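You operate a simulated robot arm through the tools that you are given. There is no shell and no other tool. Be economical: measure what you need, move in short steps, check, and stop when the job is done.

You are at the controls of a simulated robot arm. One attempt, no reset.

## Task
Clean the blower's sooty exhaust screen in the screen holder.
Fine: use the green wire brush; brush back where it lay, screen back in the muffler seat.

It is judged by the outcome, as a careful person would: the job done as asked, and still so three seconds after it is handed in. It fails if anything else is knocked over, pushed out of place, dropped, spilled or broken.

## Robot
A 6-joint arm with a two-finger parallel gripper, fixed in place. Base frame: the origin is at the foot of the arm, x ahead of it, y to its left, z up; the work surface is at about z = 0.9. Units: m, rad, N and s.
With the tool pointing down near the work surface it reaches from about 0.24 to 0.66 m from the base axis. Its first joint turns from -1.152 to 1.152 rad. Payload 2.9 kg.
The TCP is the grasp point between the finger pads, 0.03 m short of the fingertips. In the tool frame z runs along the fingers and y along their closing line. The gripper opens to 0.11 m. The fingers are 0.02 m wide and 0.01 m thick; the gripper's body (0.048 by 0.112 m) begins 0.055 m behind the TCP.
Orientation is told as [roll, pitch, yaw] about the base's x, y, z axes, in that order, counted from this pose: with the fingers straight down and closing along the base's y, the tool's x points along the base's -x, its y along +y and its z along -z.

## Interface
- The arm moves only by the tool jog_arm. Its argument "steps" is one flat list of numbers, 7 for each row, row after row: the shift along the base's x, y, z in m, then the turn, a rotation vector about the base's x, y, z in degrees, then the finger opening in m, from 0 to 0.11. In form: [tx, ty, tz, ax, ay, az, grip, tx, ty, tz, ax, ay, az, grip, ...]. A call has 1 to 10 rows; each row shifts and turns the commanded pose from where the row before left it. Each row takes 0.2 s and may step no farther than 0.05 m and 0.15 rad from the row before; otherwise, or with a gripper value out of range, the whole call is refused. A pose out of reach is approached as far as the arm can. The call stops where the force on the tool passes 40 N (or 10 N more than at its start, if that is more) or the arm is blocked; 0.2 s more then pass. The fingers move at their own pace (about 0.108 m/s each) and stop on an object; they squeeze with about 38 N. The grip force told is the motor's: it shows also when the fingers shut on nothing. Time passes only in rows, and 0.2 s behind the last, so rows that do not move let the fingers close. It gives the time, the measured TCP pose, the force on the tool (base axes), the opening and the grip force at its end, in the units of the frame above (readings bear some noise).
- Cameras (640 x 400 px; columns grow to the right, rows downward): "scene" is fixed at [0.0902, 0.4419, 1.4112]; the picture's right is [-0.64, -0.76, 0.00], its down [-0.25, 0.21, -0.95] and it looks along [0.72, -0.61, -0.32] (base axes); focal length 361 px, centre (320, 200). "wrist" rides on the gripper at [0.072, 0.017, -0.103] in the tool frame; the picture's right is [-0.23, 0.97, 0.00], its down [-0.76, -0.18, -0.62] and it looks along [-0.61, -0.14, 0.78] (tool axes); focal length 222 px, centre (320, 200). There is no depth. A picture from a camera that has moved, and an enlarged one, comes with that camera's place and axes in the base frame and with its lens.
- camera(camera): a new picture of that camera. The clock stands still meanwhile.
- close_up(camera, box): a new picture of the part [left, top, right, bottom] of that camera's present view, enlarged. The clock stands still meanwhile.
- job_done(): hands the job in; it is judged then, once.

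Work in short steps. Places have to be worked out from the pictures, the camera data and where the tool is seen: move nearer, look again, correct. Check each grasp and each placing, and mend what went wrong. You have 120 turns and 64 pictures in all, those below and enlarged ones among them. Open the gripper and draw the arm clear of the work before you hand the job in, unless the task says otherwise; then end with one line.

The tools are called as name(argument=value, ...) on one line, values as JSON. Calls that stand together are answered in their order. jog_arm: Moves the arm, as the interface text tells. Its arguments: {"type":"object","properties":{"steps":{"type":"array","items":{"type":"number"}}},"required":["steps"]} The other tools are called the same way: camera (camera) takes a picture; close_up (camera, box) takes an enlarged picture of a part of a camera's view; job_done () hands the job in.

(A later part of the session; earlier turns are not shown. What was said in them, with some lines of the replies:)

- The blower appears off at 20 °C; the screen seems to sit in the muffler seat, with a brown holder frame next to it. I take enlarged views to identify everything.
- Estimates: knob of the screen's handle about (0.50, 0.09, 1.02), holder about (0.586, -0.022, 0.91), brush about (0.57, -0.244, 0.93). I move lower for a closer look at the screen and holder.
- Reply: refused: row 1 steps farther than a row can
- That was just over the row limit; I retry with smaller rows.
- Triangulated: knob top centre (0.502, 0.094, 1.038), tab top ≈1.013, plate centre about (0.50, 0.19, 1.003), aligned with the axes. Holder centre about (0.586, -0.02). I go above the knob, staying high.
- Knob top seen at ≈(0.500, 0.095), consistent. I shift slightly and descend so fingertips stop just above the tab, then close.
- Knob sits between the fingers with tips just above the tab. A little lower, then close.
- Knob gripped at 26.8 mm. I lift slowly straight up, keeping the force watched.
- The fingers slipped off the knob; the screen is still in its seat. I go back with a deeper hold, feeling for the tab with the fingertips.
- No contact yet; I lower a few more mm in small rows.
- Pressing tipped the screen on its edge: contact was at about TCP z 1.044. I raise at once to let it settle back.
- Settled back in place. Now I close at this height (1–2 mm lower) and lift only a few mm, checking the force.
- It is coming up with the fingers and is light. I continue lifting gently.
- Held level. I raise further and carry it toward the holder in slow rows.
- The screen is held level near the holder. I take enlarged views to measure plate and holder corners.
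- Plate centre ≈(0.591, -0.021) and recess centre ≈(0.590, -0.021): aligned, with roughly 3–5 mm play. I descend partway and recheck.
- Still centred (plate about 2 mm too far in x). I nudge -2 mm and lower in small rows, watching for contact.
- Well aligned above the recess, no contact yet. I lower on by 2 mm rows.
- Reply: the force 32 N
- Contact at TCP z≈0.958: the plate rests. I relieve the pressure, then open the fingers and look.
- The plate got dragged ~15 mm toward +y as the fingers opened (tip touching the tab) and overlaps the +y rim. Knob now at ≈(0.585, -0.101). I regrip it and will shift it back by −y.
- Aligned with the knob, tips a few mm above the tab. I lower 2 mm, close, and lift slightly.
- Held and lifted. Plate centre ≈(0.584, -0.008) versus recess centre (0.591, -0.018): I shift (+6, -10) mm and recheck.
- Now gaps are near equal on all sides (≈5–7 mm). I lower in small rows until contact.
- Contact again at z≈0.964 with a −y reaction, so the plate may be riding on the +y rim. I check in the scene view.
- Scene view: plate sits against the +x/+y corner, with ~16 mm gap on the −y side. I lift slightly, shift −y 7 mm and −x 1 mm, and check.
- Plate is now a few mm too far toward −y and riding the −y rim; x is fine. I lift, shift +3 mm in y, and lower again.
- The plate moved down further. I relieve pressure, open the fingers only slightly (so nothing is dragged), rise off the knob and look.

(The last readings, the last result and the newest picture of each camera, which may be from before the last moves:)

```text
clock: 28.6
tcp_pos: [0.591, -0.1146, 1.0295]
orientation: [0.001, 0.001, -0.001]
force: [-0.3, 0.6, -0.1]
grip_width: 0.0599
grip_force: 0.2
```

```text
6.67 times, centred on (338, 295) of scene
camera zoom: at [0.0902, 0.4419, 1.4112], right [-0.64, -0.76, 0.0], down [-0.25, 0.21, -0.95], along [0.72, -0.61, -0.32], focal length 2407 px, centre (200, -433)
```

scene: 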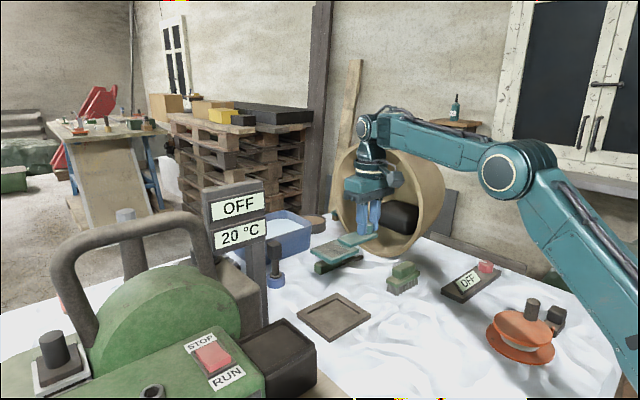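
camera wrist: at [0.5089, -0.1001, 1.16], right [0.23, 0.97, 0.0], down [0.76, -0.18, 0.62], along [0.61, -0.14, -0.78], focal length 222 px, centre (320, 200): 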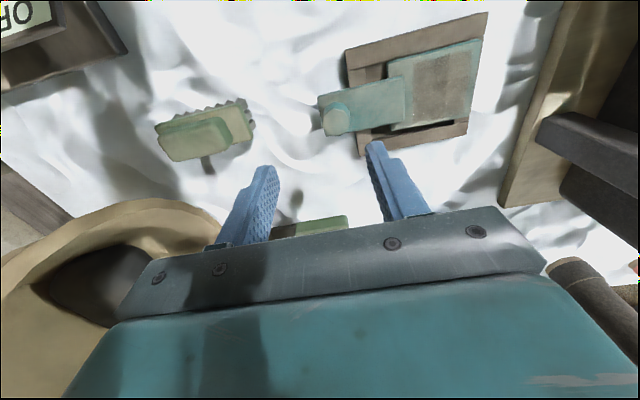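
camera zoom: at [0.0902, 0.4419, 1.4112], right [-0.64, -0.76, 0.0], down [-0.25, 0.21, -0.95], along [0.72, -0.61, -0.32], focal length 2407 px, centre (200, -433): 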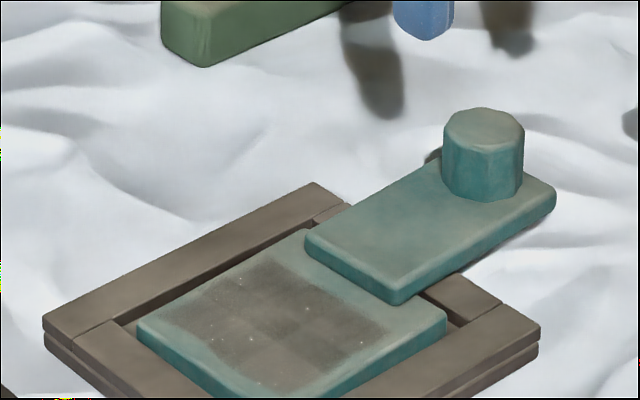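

The plate now lies flat inside the recess with gaps all round. Next the brush: handle block centre ≈(0.570, -0.240), top z≈0.958, about 26 mm (x) × 60 mm (y). I move above it.

jog_arm(steps=[0, 0, 0.03, 0, 0, 0, 0.09, -0.005, -0.03, 0.01, 0, 0, 0, 0.09, -0.006, -0.035, 0, 0, 0, 0, 0.09, -0.005, -0.035, 0, 0, 0, 0, 0.09, -0.005, -0.025, 0, 0, 0, 0, 0.09, 0, 0, -0.03, 0, 0, 0, 0.09, 0, 0, -0.0, 0, 0, 0, 0.09])

camera(camera="wrist")

```text
clock: 30.2
tcp_pos: [0.5699, -0.2408, 1.0419]
orientation: [-0.001, -0.001, 0.001]
force: [-0.1, 0.6, 1.0]
grip_width: 0.09
grip_force: 0.1
```

```text
19 pictures are left
camera wrist: at [0.4972, -0.2239, 1.1444], right [0.23, 0.97, 0.0], down [0.76, -0.18, 0.62], along [0.61, -0.14, -0.78], focal length 222 px, centre (320, 200)
```

wrist: 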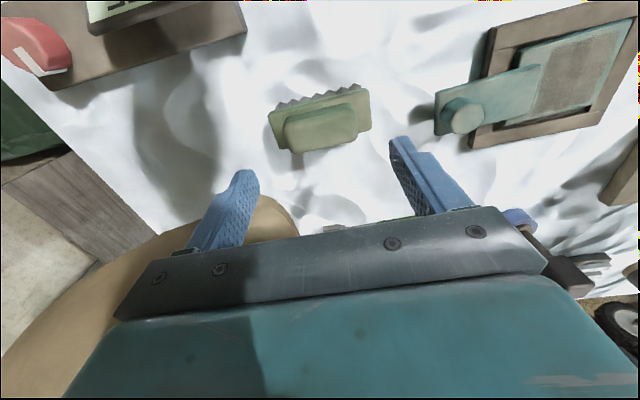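

Brush handle centred under the gripper at (0.568, -0.239), aligned with y. I descend to just above the board and check.

jog_arm(steps=[-0.001, 0.001, -0.03, 0, 0, 0, 0.09, 0, 0, -0.025, 0, 0, 0, 0.085, 0, 0, -0.012, 0, 0, 0, 0.085, 0, 0, 0, 0, 0, 0, 0.085])

close_up(camera="scene", box=[360, 235, 456, 295])

```text
clock: 31.2
tcp_pos: [0.5681, -0.2406, 0.9751]
orientation: [0.0, 0.0, 0.0]
force: [0.4, -0.8, -0.8]
grip_width: 0.0849
grip_force: 0.0
```

```text
6.67 times, centred on (408, 265) of scene
camera zoom: at [0.0902, 0.4419, 1.4112], right [-0.64, -0.76, 0.0], down [-0.25, 0.21, -0.95], along [0.72, -0.61, -0.32], focal length 2407 px, centre (-267, -233)
```

zoom: 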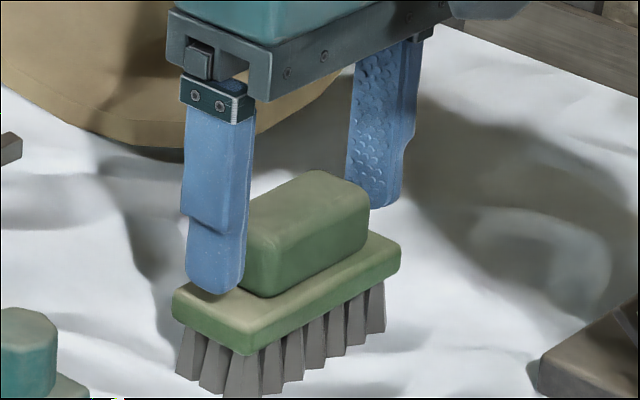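

Tips hover just above the board. I lower 2 mm, close on the handle's ends, and lift a little.

jog_arm(steps=[0, 0, -0.002, 0, 0, 0, 0.085, 0, 0, 0, 0, 0, 0, 0.05, 0, 0, 0, 0, 0, 0, 0.03, 0, 0, 0, 0, 0, 0, 0.03])

jog_arm(steps=[0, 0, 0.004, 0, 0, 0, 0.03, 0, 0, 0.008, 0, 0, 0, 0.03, 0, 0, 0.015, 0, 0, 0, 0.03])

close_up(camera="scene", box=[360, 225, 456, 285])

```text
clock: 32.2
tcp_pos: [0.5681, -0.2402, 0.9737]
orientation: [0.001, -0.001, -0.001]
force: [0.5, -1.4, -0.4]
grip_width: 0.0633
grip_force: 38.3
```

```text
clock: 33.0
tcp_pos: [0.5676, -0.2406, 0.9996]
orientation: [0.0, 0.0, 0.001]
force: [-0.3, 0.3, -1.8]
grip_width: 0.0628
grip_force: 38.5
```

```text
6.67 times, centred on (408, 255) of scene
camera zoom: at [0.0902, 0.4419, 1.4112], right [-0.64, -0.76, 0.0], down [-0.25, 0.21, -0.95], along [0.72, -0.61, -0.32], focal length 2407 px, centre (-267, -167)
```

zoom: 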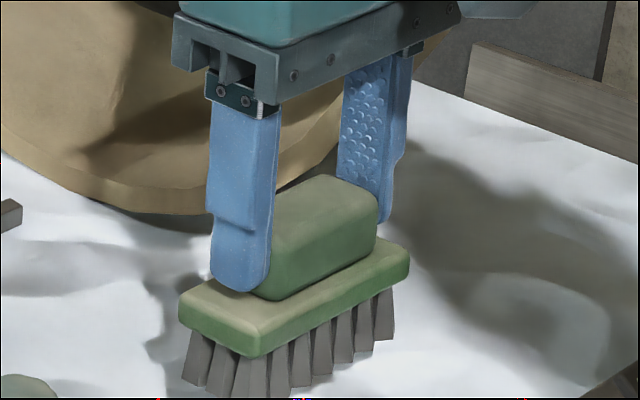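

Brush is held (63 mm), rest pose TCP (0.568, -0.2405, 0.9735). Soot patch spans x 0.559–0.620, y −0.033–0.018; tab ends at y≈−0.043. I carry the brush high over to y≈0.000 and lower to about 1 cm above the screen.

jog_arm(steps=[0, 0, 0.03, 0, 0, 0, 0.03, 0, 0, 0.035, 0, 0, 0, 0.03, 0.003, 0.03, 0, 0, 0, 0, 0.03, 0.004, 0.045, 0, 0, 0, 0, 0.03, 0.004, 0.045, 0, 0, 0, 0, 0.03, 0.004, 0.045, 0, 0, 0, 0, 0.03, 0.004, 0.045, 0, 0, 0, 0, 0.03, 0.003, 0.03, 0, 0, 0, 0, 0.03, 0, 0, -0.03, 0, 0, 0, 0.03, 0, 0, -0.03, 0, 0, 0, 0.03])

close_up(camera="scene", box=[260, 230, 420, 330])

```text
clock: 35.2
tcp_pos: [0.5917, 0.0002, 1.0019]
orientation: [0.001, 0.0, 0.001]
force: [-0.2, -0.8, -1.3]
grip_width: 0.0633
grip_force: 37.9
```

```text
4.00 times, centred on (340, 280) of scene
camera zoom: at [0.0902, 0.4419, 1.4112], right [-0.64, -0.76, 0.0], down [-0.25, 0.21, -0.95], along [0.72, -0.61, -0.32], focal length 1444 px, centre (240, -120)
```

zoom: 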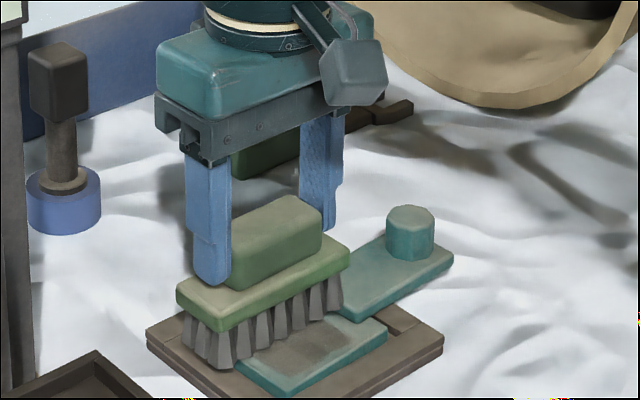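

As predicted, bristles span y −0.038…0.046, just clear of the tab. I lower gently to contact.

jog_arm(steps=[0, 0.001, -0.006, 0, 0, 0, 0.03, 0, 0, -0.005, 0, 0, 0, 0.03, 0, 0, -0.003, 0, 0, 0, 0.03, 0, 0, -0.002, 0, 0, 0, 0.03])

jog_arm(steps=[0, 0, -0.001, 0, 0, 0, 0.03, 0, 0, 0, 0, 0, 0, 0.03])

```text
clock: 36.3
tcp_pos: [0.5929, 0.0028, 0.9936]
orientation: [0.001, -0.013, 0.006]
force: [-0.3, 1.5, 5.2]
grip_width: 0.0653
grip_force: 38.4
stopped in row 4: the force on the tool passed its limit (the readings are from after the stop); the commanded pose is now the measured one
```

```text
clock: 36.9
tcp_pos: [0.5936, 0.0018, 0.9925]
orientation: [-0.001, -0.014, 0.004]
force: [-3.5, -1.7, 17.6]
grip_width: 0.0653
grip_force: 37.5
```

Contact came higher than expected, with a short force peak. I ease up 1.5 mm and look.

jog_arm(steps=[0, 0, 0.0015, 0, 0, 0, 0.03, 0, 0, 0, 0, 0, 0, 0.03])

close_up(camera="scene", box=[260, 240, 420, 340])

```text
clock: 37.5
tcp_pos: [0.5933, 0.0022, 0.9926]
orientation: [0.001, -0.011, 0.005]
force: [-0.6, 0.4, 11.2]
grip_width: 0.0648
grip_force: 37.4
```

```text
4.00 times, centred on (340, 290) of scene
camera zoom: at [0.09, 0.4419, 1.4112], right [-0.64, -0.76, 0.0], down [-0.25, 0.21, -0.95], along [0.72, -0.61, -0.32], focal length 1444 px, centre (240, -160)
```

zoom: 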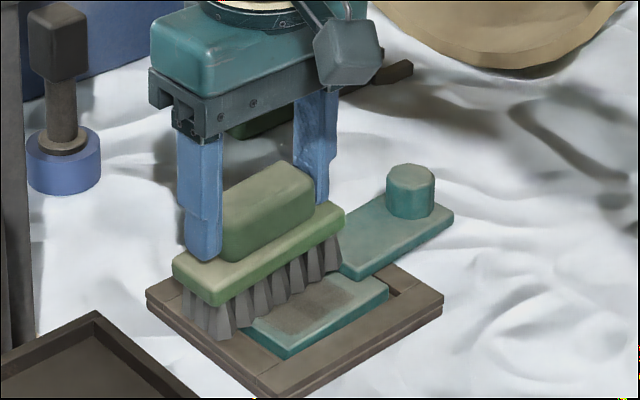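

Brush rests on the soot with about 11 N. I make slow, short strokes along x at this height.

jog_arm(steps=[-0.008, 0, 0.001, 0, 0, 0, 0.03, -0.008, 0, 0, 0, 0, 0, 0.03, 0.008, 0, 0, 0, 0, 0, 0.03, 0.008, 0, 0, 0, 0, 0, 0.03, 0.008, 0, 0, 0, 0, 0, 0.03, 0.008, 0, 0, 0, 0, 0, 0.03, -0.008, 0, 0, 0, 0, 0, 0.03, -0.008, 0, 0, 0, 0, 0, 0.03])

camera(camera="wrist")

```text
clock: 39.3
tcp_pos: [0.5936, 0.0013, 0.9941]
orientation: [0.002, -0.01, 0.007]
force: [-0.8, -0.7, -2.1]
grip_width: 0.0648
grip_force: 37.9
```

```text
14 pictures are left
camera wrist: at [0.5194, 0.0172, 1.0964], right [0.22, 0.97, 0.0], down [0.76, -0.17, 0.63], along [0.62, -0.14, -0.78], focal length 222 px, centre (320, 200)
```

wrist: 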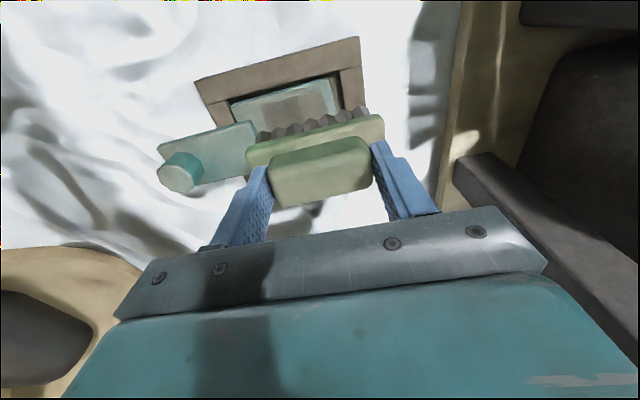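

The rise lost contact (only the weight shows). I lower 2 mm and check the force before stroking.

jog_arm(steps=[0, 0, -0.001, 0, 0, 0, 0.03, 0, 0, -0.001, 0, 0, 0, 0.03, 0, 0, 0, 0, 0, 0, 0.03])

```text
clock: 40.1
tcp_pos: [0.594, 0.0034, 0.991]
orientation: [0.002, -0.007, 0.009]
force: [-0.6, 0.7, -1.3]
grip_width: 0.0648
grip_force: 37.8
```

jog_arm(steps=[0, 0, -0.001, 0, 0, 0, 0.03, 0, 0, -0.001, 0, 0, 0, 0.03, 0, 0, 0, 0, 0, 0, 0.03])

```text
clock: 40.9
tcp_pos: [0.5945, 0.0031, 0.9895]
orientation: [0.003, -0.01, 0.005]
force: [-0.1, 0.5, -1.8]
grip_width: 0.0648
grip_force: 37.9
```

Still free at 0.9895; I lower further by 1 mm rows.

jog_arm(steps=[0, 0, -0.001, 0, 0, 0, 0.03, 0, 0, -0.001, 0, 0, 0, 0.03, 0, 0, 0, 0, 0, 0, 0.03])

close_up(camera="scene", box=[280, 250, 400, 325])

```text
clock: 41.7
tcp_pos: [0.5943, 0.0036, 0.9878]
orientation: [0.001, -0.014, 0.006]
force: [0.7, -1.4, 3.0]
grip_width: 0.0645
grip_force: 38.0
```

```text
5.33 times, centred on (340, 288) of scene
camera zoom: at [0.0901, 0.4419, 1.4112], right [-0.64, -0.76, 0.0], down [-0.25, 0.21, -0.95], along [0.72, -0.61, -0.32], focal length 1925 px, centre (213, -267)
```

zoom: 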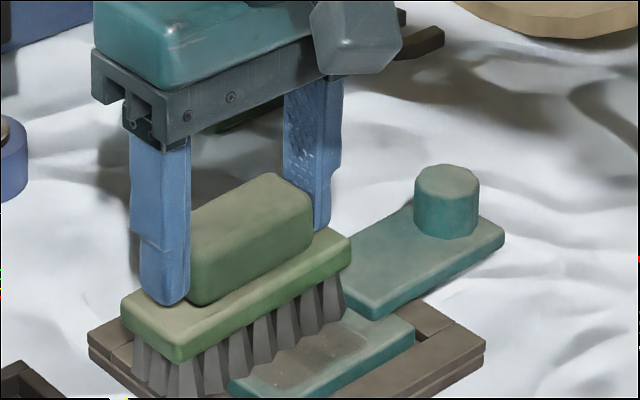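

Light contact now (≈5 N) and the soot already looks thinner. I stroke several times along x at this height.

jog_arm(steps=[-0.008, 0, -0.0005, 0, 0, 0, 0.03, -0.008, 0, 0, 0, 0, 0, 0.03, -0.007, 0, 0, 0, 0, 0, 0.03, 0.008, 0, 0, 0, 0, 0, 0.03, 0.008, 0, 0, 0, 0, 0, 0.03, 0.008, 0, 0, 0, 0, 0, 0.03, 0.007, 0, 0, 0, 0, 0, 0.03, 0.006, 0, 0, 0, 0, 0, 0.03, -0.007, 0, 0, 0, 0, 0, 0.03, -0.007, 0, 0, 0, 0, 0, 0.03])

jog_arm(steps=[-0.008, 0, 0, 0, 0, 0, 0.03, -0.008, 0, 0, 0, 0, 0, 0.03, -0.007, 0, 0, 0, 0, 0, 0.03, 0.008, 0, 0, 0, 0, 0, 0.03, 0.008, 0, 0, 0, 0, 0, 0.03, 0.008, 0, 0, 0, 0, 0, 0.03, 0.007, 0, 0, 0, 0, 0, 0.03, 0.006, 0, 0, 0, 0, 0, 0.03, -0.007, 0, 0, 0, 0, 0, 0.03, 0, 0, 0, 0, 0, 0, 0.03])

close_up(camera="scene", box=[280, 250, 400, 325])

```text
clock: 43.9
tcp_pos: [0.5937, 0.0034, 0.9866]
orientation: [0.002, -0.012, 0.006]
force: [1.5, 0.4, 3.9]
grip_width: 0.0635
grip_force: 37.9
```

```text
clock: 46.1
tcp_pos: [0.5998, 0.0029, 0.9863]
orientation: [0.003, -0.01, 0.004]
force: [1.8, -0.2, 2.6]
grip_width: 0.0634
grip_force: 38.0
```

```text
5.33 times, centred on (340, 288) of scene
camera zoom: at [0.0902, 0.4419, 1.4112], right [-0.64, -0.76, 0.0], down [-0.25, 0.21, -0.95], along [0.72, -0.61, -0.32], focal length 1925 px, centre (213, -267)
```

zoom: 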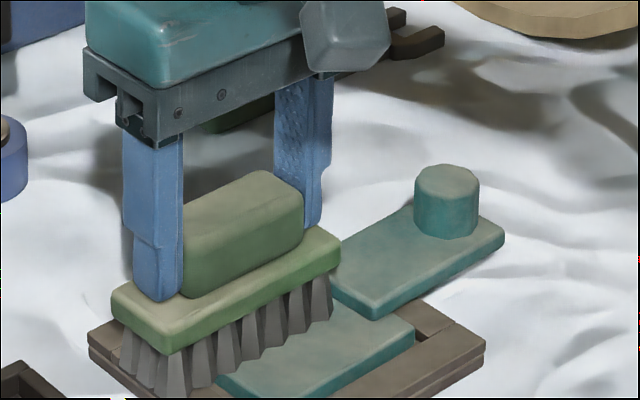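

The visible part is now clean, and the screen has not moved. I lift the brush straight up and check the rest with the wrist view.

jog_arm(steps=[0, 0, 0.01, 0, 0, 0, 0.03, 0, 0, 0.03, 0, 0, 0, 0.03, 0, 0, 0.035, 0, 0, 0, 0.03, -0.03, -0.01, 0, 0, 0, 0, 0.03, -0.03, -0.02, 0, 0, 0, 0, 0.03, -0.01, -0.03, 0, 0, 0, 0, 0.03])

close_up(camera="scene", box=[280, 265, 400, 340])

```text
clock: 47.5
tcp_pos: [0.5258, -0.0561, 1.063]
orientation: [0.001, -0.012, 0.006]
force: [0.2, 0.7, -1.2]
grip_width: 0.0634
grip_force: 37.9
```

```text
5.33 times, centred on (340, 302) of scene
camera zoom: at [0.0902, 0.4419, 1.4112], right [-0.64, -0.76, 0.0], down [-0.25, 0.21, -0.95], along [0.72, -0.61, -0.32], focal length 1925 px, centre (213, -347)
```

zoom: 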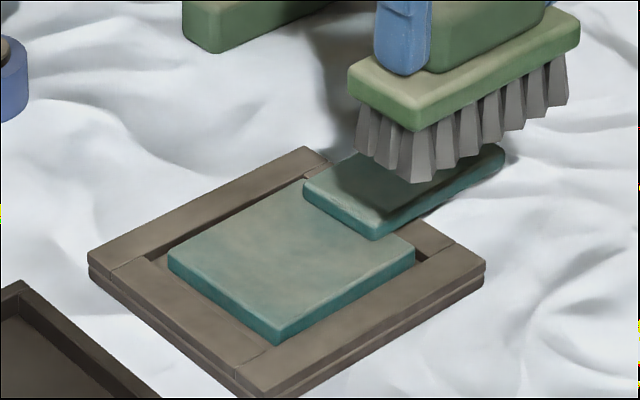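

The screen is clean and still in place. I carry the brush back over its original spot (0.568, −0.2405), undoing the small tilt.

jog_arm(steps=[0.008, -0.036, 0, 0, 0.69, -0.3, 0.03, 0.009, -0.04, 0, 0, 0, 0, 0.03, 0.009, -0.04, 0, 0, 0, 0, 0.03, 0.009, -0.04, 0, 0, 0, 0, 0.03, 0.0075, -0.0285, 0, 0, 0, 0, 0.03, 0, 0, -0.03, 0, 0, 0, 0.03, 0, 0, -0.025, 0, 0, 0, 0.03, 0, 0, -0.015, 0, 0, 0, 0.03, 0, 0, 0, 0, 0, 0, 0.03])

close_up(camera="scene", box=[360, 235, 456, 295])

```text
clock: 49.5
tcp_pos: [0.5732, -0.2428, 0.9949]
orientation: [0.002, 0.001, 0.001]
force: [0.7, -0.3, -1.6]
grip_width: 0.0632
grip_force: 38.0
```

```text
6.67 times, centred on (408, 265) of scene
camera zoom: at [0.0902, 0.4419, 1.4112], right [-0.64, -0.76, 0.0], down [-0.25, 0.21, -0.95], along [0.72, -0.61, -0.32], focal length 2407 px, centre (-267, -233)
```

zoom: 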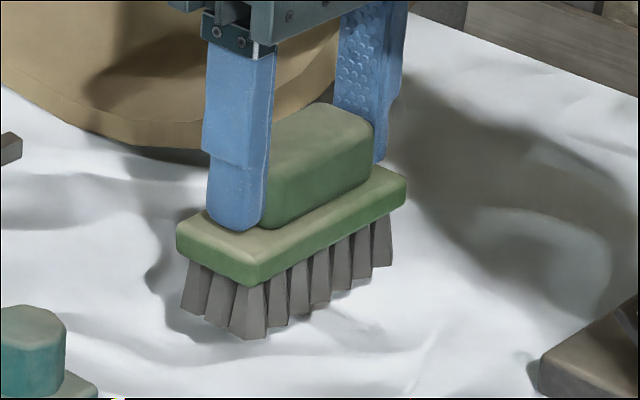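

I correct (−5, +2) mm to the recorded rest pose and lower in small rows until contact.

jog_arm(steps=[-0.005, 0.002, -0.006, 0, 0, 0, 0.03, 0, 0, -0.006, 0, 0, 0, 0.03, 0, 0, -0.003, 0, 0, 0, 0.03, 0, 0, -0.002, 0, 0, 0, 0.03, 0, 0, 0, 0, 0, 0, 0.03])

jog_arm(steps=[0, 0, -0.001, 0, 0, 0, 0.03, 0, 0, -0.001, 0, 0, 0, 0.03, 0, 0, 0, 0, 0, 0, 0.03])

```text
clock: 50.7
tcp_pos: [0.5677, -0.2413, 0.9754]
orientation: [0.002, 0.002, 0.0]
force: [-0.4, 0.0, -1.7]
grip_width: 0.0636
grip_force: 37.8
```

```text
clock: 51.5
tcp_pos: [0.5686, -0.2399, 0.9741]
orientation: [0.003, 0.001, -0.001]
force: [-0.1, 0.7, -1.4]
grip_width: 0.0633
grip_force: 38.0
```

jog_arm(steps=[0, 0, -0.001, 0, 0, 0, 0.03, 0, 0, -0.001, 0, 0, 0, 0.03, 0, 0, 0, 0, 0, 0, 0.03])

close_up(camera="scene", box=[360, 235, 456, 295])

```text
clock: 52.3
tcp_pos: [0.5675, -0.2396, 0.971]
orientation: [0.001, 0.001, 0.0]
force: [-0.6, 0.2, -1.9]
grip_width: 0.0634
grip_force: 38.4
```

```text
6.67 times, centred on (408, 265) of scene
camera zoom: at [0.0902, 0.4419, 1.4112], right [-0.64, -0.76, 0.0], down [-0.25, 0.21, -0.95], along [0.72, -0.61, -0.32], focal length 2407 px, centre (-267, -233)
```

zoom: 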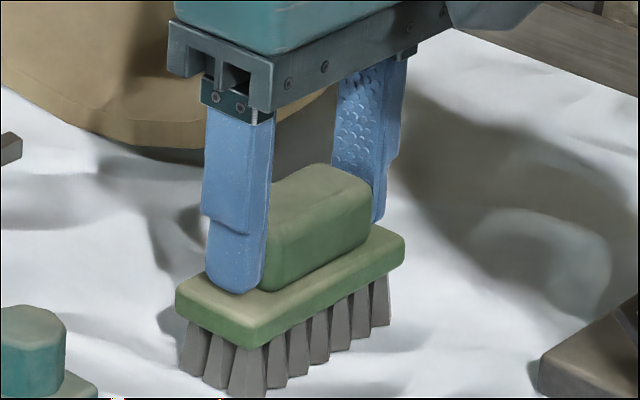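

Very near the original picture; about 2 mm left. I lower further until the weight is taken.

jog_arm(steps=[0, 0, -0.001, 0, 0, 0, 0.03, 0, 0, -0.001, 0, 0, 0, 0.03, 0, 0, 0, 0, 0, 0, 0.03])

jog_arm(steps=[0, 0, -0.001, 0, 0, 0, 0.03, 0, 0, 0, 0, 0, 0, 0.03])

```text
clock: 53.1
tcp_pos: [0.5678, -0.239, 0.9695]
orientation: [0.0, 0.004, 0.0]
force: [0.1, 0.2, -2.2]
grip_width: 0.0634
grip_force: 37.8
```

```text
clock: 53.7
tcp_pos: [0.5684, -0.2389, 0.9688]
orientation: [0.0, 0.002, -0.001]
force: [-0.2, -0.2, 1.5]
grip_width: 0.0634
grip_force: 38.0
```

Contact. I open just off the handle, then rise and look.

jog_arm(steps=[0, 0, 0, 0, 0, 0, 0.067, 0, 0, 0, 0, 0, 0, 0.067, 0, 0, 0.01, 0, 0, 0, 0.07, 0, 0, 0.04, 0, 0, 0, 0.08, 0, 0, 0.04, 0, 0, 0, 0.08, 0, 0.03, 0.01, 0, 0, 0, 0.06, 0, 0.045, 0, 0, 0, 0, 0.06])

camera(camera="wrist")

camera(camera="scene")

```text
clock: 55.3
tcp_pos: [0.568, -0.1654, 1.0682]
orientation: [0.001, 0.001, -0.002]
force: [0.5, 0.5, 0.5]
grip_width: 0.06
grip_force: 0.2
```

```text
8 pictures are left
camera wrist: at [0.4955, -0.1482, 1.1709], right [0.23, 0.97, 0.0], down [0.76, -0.18, 0.62], along [0.61, -0.14, -0.78], focal length 222 px, centre (320, 200)
```

wrist: 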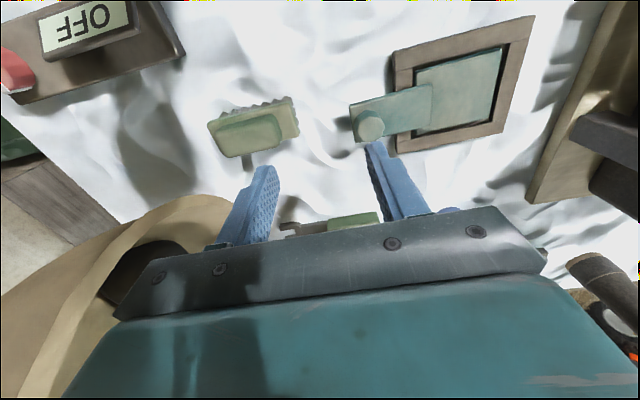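

```text
7 pictures are left
```

scene: 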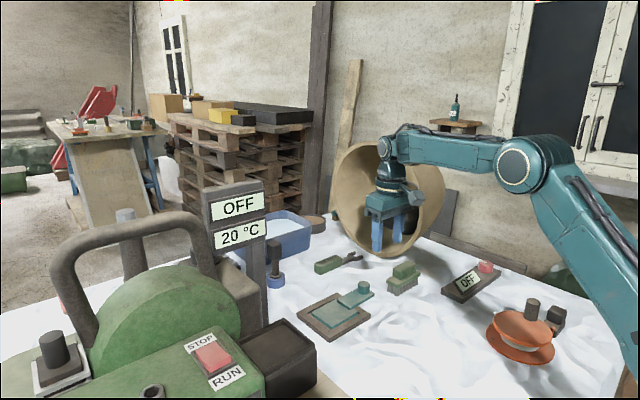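

Brush lies back in place and the screen rests clean in the holder. I go above the knob (≈(0.588, −0.117)) and look closely.

jog_arm(steps=[0.02, 0.048, 0, 0, 0, 0, 0.06, 0, 0, -0.03, 0, 0, 0, 0.06, 0, 0, -0.03, 0, 0, 0, 0.06, 0, 0, 0, 0, 0, 0, 0.06])

```text
refused: row 1 steps farther than a row can; nothing moved
```

Slightly over the row limit; I split it.

jog_arm(steps=[0.01, 0.024, 0, 0, 0, 0, 0.06, 0.01, 0.024, 0, 0, 0, 0, 0.06, 0, 0, -0.03, 0, 0, 0, 0.06, 0, 0, -0.03, 0, 0, 0, 0.06, 0, 0, 0, 0, 0, 0, 0.06])

close_up(camera="wrist", box=[260, 0, 580, 200])

```text
clock: 56.5
tcp_pos: [0.5889, -0.1175, 1.008]
orientation: [0.002, 0.0, -0.001]
force: [0.4, 0.1, 0.1]
grip_width: 0.06
grip_force: 0.1
```

```text
2.00 times, centred on (420, 100) of wrist
camera zoom: at [0.5162, -0.1016, 1.1108], right [0.23, 0.97, 0.0], down [0.76, -0.18, 0.62], along [0.61, -0.14, -0.78], focal length 444 px, centre (120, 400)
```

zoom: 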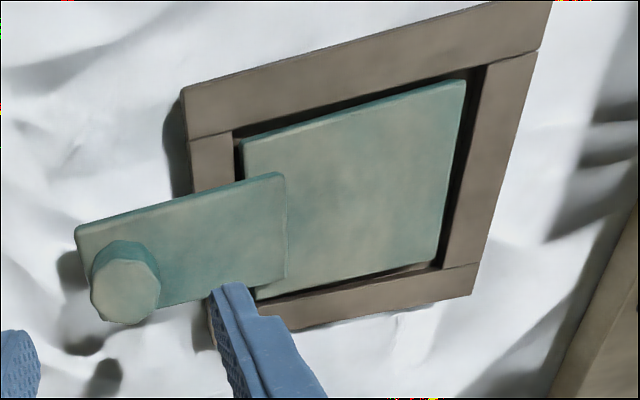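

Knob at (0.591, −0.1165); plate centred in the recess, straight. I descend around the knob until just above the tab.

jog_arm(steps=[0.001, 0.001, -0.03, 0, 0, 0, 0.06, 0, 0, -0.016, 0, 0, 0, 0.06, 0, 0, -0.003, 0, 0, 0, 0.06, 0, 0, 0, 0, 0, 0, 0.06])

jog_arm(steps=[0, 0, -0.002, 0, 0, 0, 0.06, 0, 0, 0, 0, 0, 0, 0.06])

```text
clock: 57.5
tcp_pos: [0.587, -0.1164, 0.9589]
orientation: [0.0, 0.002, 0.001]
force: [0.6, -0.7, 0.1]
grip_width: 0.06
grip_force: 0.0
```

```text
clock: 58.1
tcp_pos: [0.5882, -0.1166, 0.9579]
orientation: [0.0, 0.003, 0.001]
force: [-0.7, -0.4, 1.4]
grip_width: 0.0594
grip_force: 0.1
```

Slight touch of the tab (1–2 N). I back up 1 mm, centre +2 mm in x, close and lift a little.

jog_arm(steps=[0.002, 0, 0.001, 0, 0, 0, 0.06, 0, 0, 0, 0, 0, 0, 0.02, 0, 0, 0, 0, 0, 0, 0.0, 0, 0, 0, 0, 0, 0, 0.0])

jog_arm(steps=[0, 0, 0.004, 0, 0, 0, 0.0, 0, 0, 0.006, 0, 0, 0, 0.0, 0, 0, 0.01, 0, 0, 0, 0, 0, 0, 0.015, 0, 0, 0, 0, 0, 0, 0.015, 0, 0, 0, 0])

```text
clock: 59.1
tcp_pos: [0.5904, -0.1156, 0.9584]
orientation: [0.001, 0.002, 0.0]
force: [-0.4, -0.3, 0.4]
grip_width: 0.0264
grip_force: 38.3
```

```text
clock: 60.3
tcp_pos: [0.5916, -0.1162, 1.008]
orientation: [0.001, 0.002, -0.001]
force: [-0.1, -0.7, -0.4]
grip_width: 0.0266
grip_force: 38.0
```

Held (26.6 mm). I raise it and carry it back toward the muffler, reversing the earlier path.

jog_arm(steps=[0, 0, 0.025, 0, 0, 0, 0.0, 0, 0, 0.035, 0, 0, 0, 0.0, 0, 0, 0.035, 0, 0, 0, 0.0, -0.01, 0.022, 0.01, 0, 0, 0, 0, -0.014, 0.033, 0, 0, 0, 0, 0, -0.015, 0.034, 0, 0, 0, 0, 0, -0.015, 0.034, 0, 0, 0, 0, 0, -0.014, 0.034, 0, 0, 0, 0, 0, -0.013, 0.032, 0, 0, 0, 0, 0, -0.01, 0.021, 0, 0, 0, 0, 0])

jog_arm(steps=[0, 0, -0.015, 0, 0, 0, 0.0, 0, 0, -0.015, 0, 0, 0, 0.0, 0, 0, 0, 0, 0, 0, 0])

close_up(camera="wrist", box=[280, 0, 600, 200])

```text
clock: 62.5
tcp_pos: [0.5025, 0.0904, 1.1142]
orientation: [0.001, 0.001, 0.001]
force: [-0.2, 0.9, -1.0]
grip_width: 0.0266
grip_force: 38.1
```

```text
clock: 63.3
tcp_pos: [0.5012, 0.0917, 1.0841]
orientation: [0.002, 0.002, -0.002]
force: [0.5, 0.0, -0.7]
grip_width: 0.0264
grip_force: 37.9
```

```text
2.00 times, centred on (440, 100) of wrist
camera zoom: at [0.4278, 0.1093, 1.1864], right [0.23, 0.97, 0.0], down [0.76, -0.18, 0.62], along [0.61, -0.14, -0.78], focal length 444 px, centre (80, 400)
```

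zoom: 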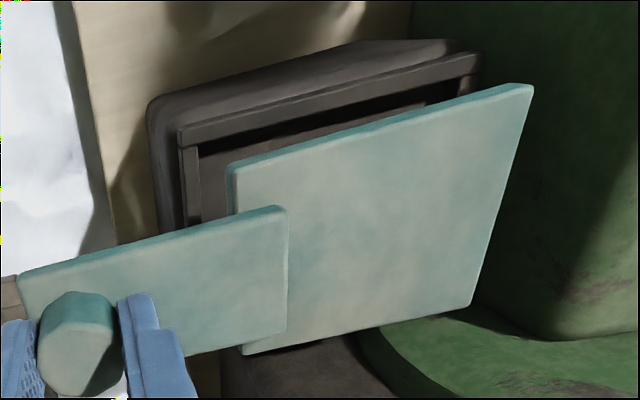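

Plate centre now ≈(0.4985, 0.188) versus original ≈(0.500, 0.1895). I shift (+1.5, +1.5) mm, lower to about 1 cm above seating, and compare with the original scene crop.

jog_arm(steps=[0.0015, 0.0015, -0.012, 0, 0, 0, 0.0, 0, 0, -0.01, 0, 0, 0, 0.0, 0, 0, -0.005, 0, 0, 0, 0, 0, 0, 0, 0, 0, 0, 0])

close_up(camera="scene", box=[180, 270, 380, 395])

```text
clock: 64.3
tcp_pos: [0.5002, 0.0957, 1.0567]
orientation: [0.001, 0.002, 0.002]
force: [-0.6, 0.6, -0.1]
grip_width: 0.0265
grip_force: 38.2
```

```text
3.20 times, centred on (280, 332) of scene
camera zoom: at [0.0902, 0.4419, 1.4112], right [-0.64, -0.76, 0.0], down [-0.25, 0.21, -0.95], along [0.72, -0.61, -0.32], focal length 1155 px, centre (448, -224)
```

zoom: 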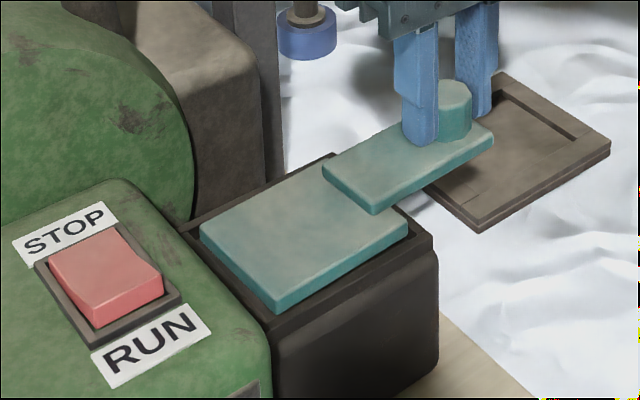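

Matches the original crop within ~1–2 mm, with ≈9 mm to go. I nudge (+1, +1) mm and lower step by step.

jog_arm(steps=[0.001, 0.001, -0.002, 0, 0, 0, 0.0, 0, 0, -0.002, 0, 0, 0, 0.0, 0, 0, -0.0015, 0, 0, 0, 0, 0, 0, 0, 0, 0, 0, 0])

jog_arm(steps=[0, 0, -0.0015, 0, 0, 0, 0.0, 0, 0, 0, 0, 0, 0, 0])

jog_arm(steps=[0, 0, -0.001, 0, 0, 0, 0.0, 0, 0, 0, 0, 0, 0, 0])

```text
clock: 65.3
tcp_pos: [0.5021, 0.0967, 1.0518]
orientation: [0.001, -0.002, -0.002]
force: [3.0, 0.0, 12.3]
grip_width: 0.0273
grip_force: 37.3
```

```text
clock: 65.9
tcp_pos: [0.5019, 0.0959, 1.049]
orientation: [0.003, 0.0, 0.0]
force: [2.1, -1.9, 7.9]
grip_width: 0.0276
grip_force: 38.9
```

```text
clock: 66.5
tcp_pos: [0.5028, 0.0959, 1.0477]
orientation: [0.002, 0.003, -0.002]
force: [3.2, -2.5, 8.1]
grip_width: 0.0273
grip_force: 37.9
```

Contact came a bit early (~1.052). I look before pressing any further.

close_up(camera="wrist", box=[320, 0, 560, 180])

```text
2.22 times, centred on (440, 90) of wrist
camera zoom: at [0.4288, 0.113, 1.1512], right [0.23, 0.97, 0.0], down [0.76, -0.18, 0.62], along [0.61, -0.14, -0.78], focal length 494 px, centre (53, 444)
```

zoom: 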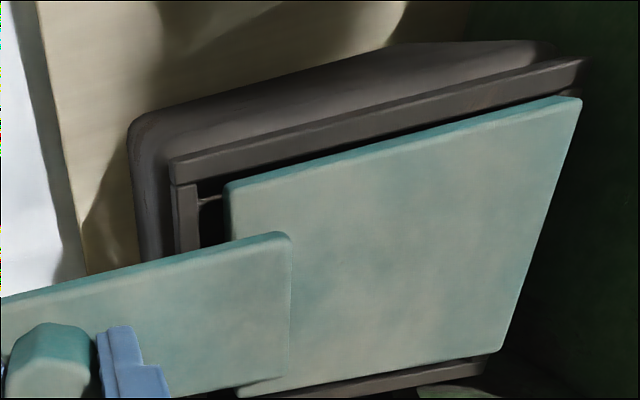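

The plate overlaps the +y rim by ~3–5 mm, with the gap on the −y side. I lift 4 mm, shift −y 4.5 mm (+x 1 mm), and lower again.

jog_arm(steps=[0, 0, 0.005, 0, 0, 0, 0.0, 0.001, -0.0045, 0, 0, 0, 0, 0.0, 0, 0, -0.003, 0, 0, 0, 0, 0, 0, 0, 0, 0, 0, 0])

jog_arm(steps=[0, 0, -0.001, 0, 0, 0, 0.0, 0, 0, 0, 0, 0, 0, 0])

jog_arm(steps=[0, 0, -0.001, 0, 0, 0, 0.0, 0, 0, 0, 0, 0, 0, 0])

```text
clock: 67.5
tcp_pos: [0.5019, 0.0915, 1.0506]
orientation: [-0.001, 0.003, 0.0]
force: [-0.1, 0.2, -0.6]
grip_width: 0.0267
grip_force: 38.1
```

```text
clock: 68.1
tcp_pos: [0.5025, 0.0909, 1.0493]
orientation: [0.0, 0.003, -0.001]
force: [-0.4, -0.9, -0.9]
grip_width: 0.0268
grip_force: 38.0
```

```text
clock: 68.7
tcp_pos: [0.5024, 0.0917, 1.0484]
orientation: [0.002, 0.003, 0.0]
force: [0.5, 0.4, -0.8]
grip_width: 0.0271
grip_force: 38.3
```

No contact now; I continue down by 1 mm rows.

jog_arm(steps=[0, 0, -0.001, 0, 0, 0, 0.0, 0, 0, -0.001, 0, 0, 0, 0, 0, 0, 0, 0, 0, 0, 0])

jog_arm(steps=[0, 0, -0.001, 0, 0, 0, 0.0, 0, 0, 0, 0, 0, 0, 0])

```text
clock: 69.5
tcp_pos: [0.503, 0.0916, 1.0459]
orientation: [0.002, 0.001, -0.001]
force: [-0.5, -0.7, -0.6]
grip_width: 0.0264
grip_force: 37.9
```

```text
clock: 70.1
tcp_pos: [0.5029, 0.0933, 1.0468]
orientation: [0.002, 0.002, 0.001]
force: [-0.7, -1.8, 5.6]
grip_width: 0.0264
grip_force: 38.0
```

Contact at about 1.046, like the original seated height. I check in the scene view.

close_up(camera="scene", box=[180, 270, 380, 395])

```text
3.20 times, centred on (280, 332) of scene
camera zoom: at [0.0901, 0.4418, 1.4112], right [-0.64, -0.76, 0.0], down [-0.25, 0.21, -0.95], along [0.72, -0.61, -0.32], focal length 1155 px, centre (448, -224)
```

zoom: 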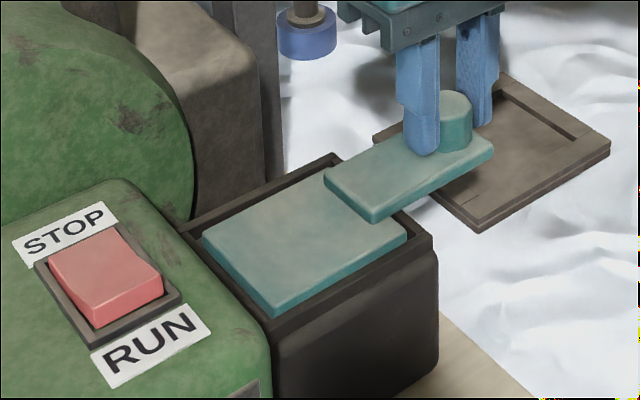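

Within 1–2 mm of the original picture, and inside the seat. One more mm down, then relieve and release with a tiny opening first.

jog_arm(steps=[0, 0, -0.001, 0, 0, 0, 0.0, 0, 0, 0, 0, 0, 0, 0])

jog_arm(steps=[0, 0, 0.001, 0, 0, 0, 0.0, 0, 0, 0.0, 0, 0, 0, 0.031, 0, 0, 0.0, 0, 0, 0, 0.031, 0, 0, 0.01, 0, 0, 0, 0.033, 0, 0, 0.03, 0, 0, 0, 0.04, 0, 0, 0.04, 0, 0, 0, 0.05])

close_up(camera="wrist", box=[280, 0, 520, 150])

```text
clock: 70.7
tcp_pos: [0.5035, 0.0928, 1.0455]
orientation: [0.002, -0.003, 0.0]
force: [-1.6, 0.3, 13.8]
grip_width: 0.0269
grip_force: 37.5
```

```text
clock: 72.1
tcp_pos: [0.5031, 0.0917, 1.1254]
orientation: [0.002, 0.002, -0.001]
force: [-0.2, 0.4, 0.3]
grip_width: 0.0502
grip_force: 0.0
```

```text
2.67 times, centred on (400, 75) of wrist
camera zoom: at [0.4299, 0.1087, 1.2284], right [0.23, 0.97, 0.0], down [0.76, -0.18, 0.62], along [0.61, -0.14, -0.78], focal length 592 px, centre (107, 533)
```

zoom: 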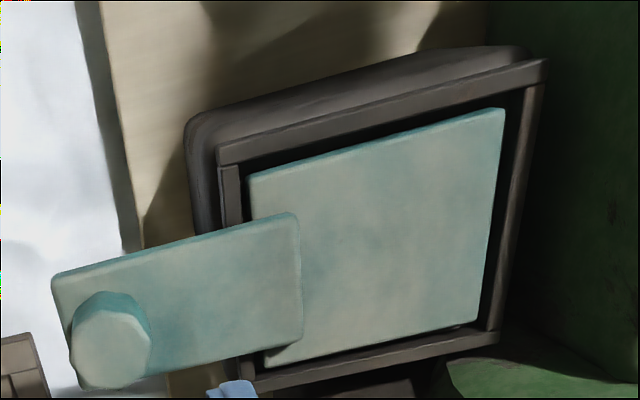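

The screen is seated in the muffler with gaps all round, clean. I draw the arm clear and take a final overall look.

jog_arm(steps=[0, 0, 0.04, 0, 0, 0, 0.08, -0.03, -0.03, 0.02, 0, 0, 0, 0.11, -0.03, -0.035, 0.015, 0, 0, 0, 0.11, -0.03, -0.035, 0.015, 0, 0, 0, 0.11, -0.02, -0.035, 0.015, 0, 0, 0, 0.11, 0, -0.03, 0.02, 0, 0, 0, 0.11])

camera(camera="scene")

```text
clock: 73.5
tcp_pos: [0.3922, -0.0739, 1.251]
orientation: [-0.001, 0.002, 0.0]
force: [0.2, -0.3, -0.2]
grip_width: 0.1097
grip_force: 0.0
```

```text
0 pictures are left
```

scene: 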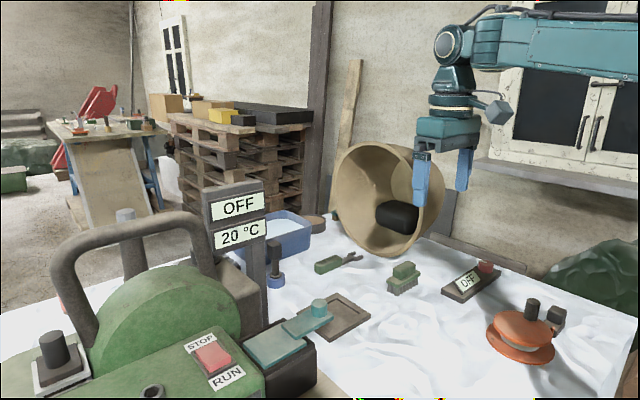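

The screen is clean and back in the muffler seat, the brush is back where it lay, nothing else looks disturbed, and the arm is clear with the gripper open. I hand the job in.

job_done()

```text
The job is handed in.
```

I brushed the exhaust screen clean in the screen holder with the green wire brush, seated it back in the muffler, and put the brush back where it lay.
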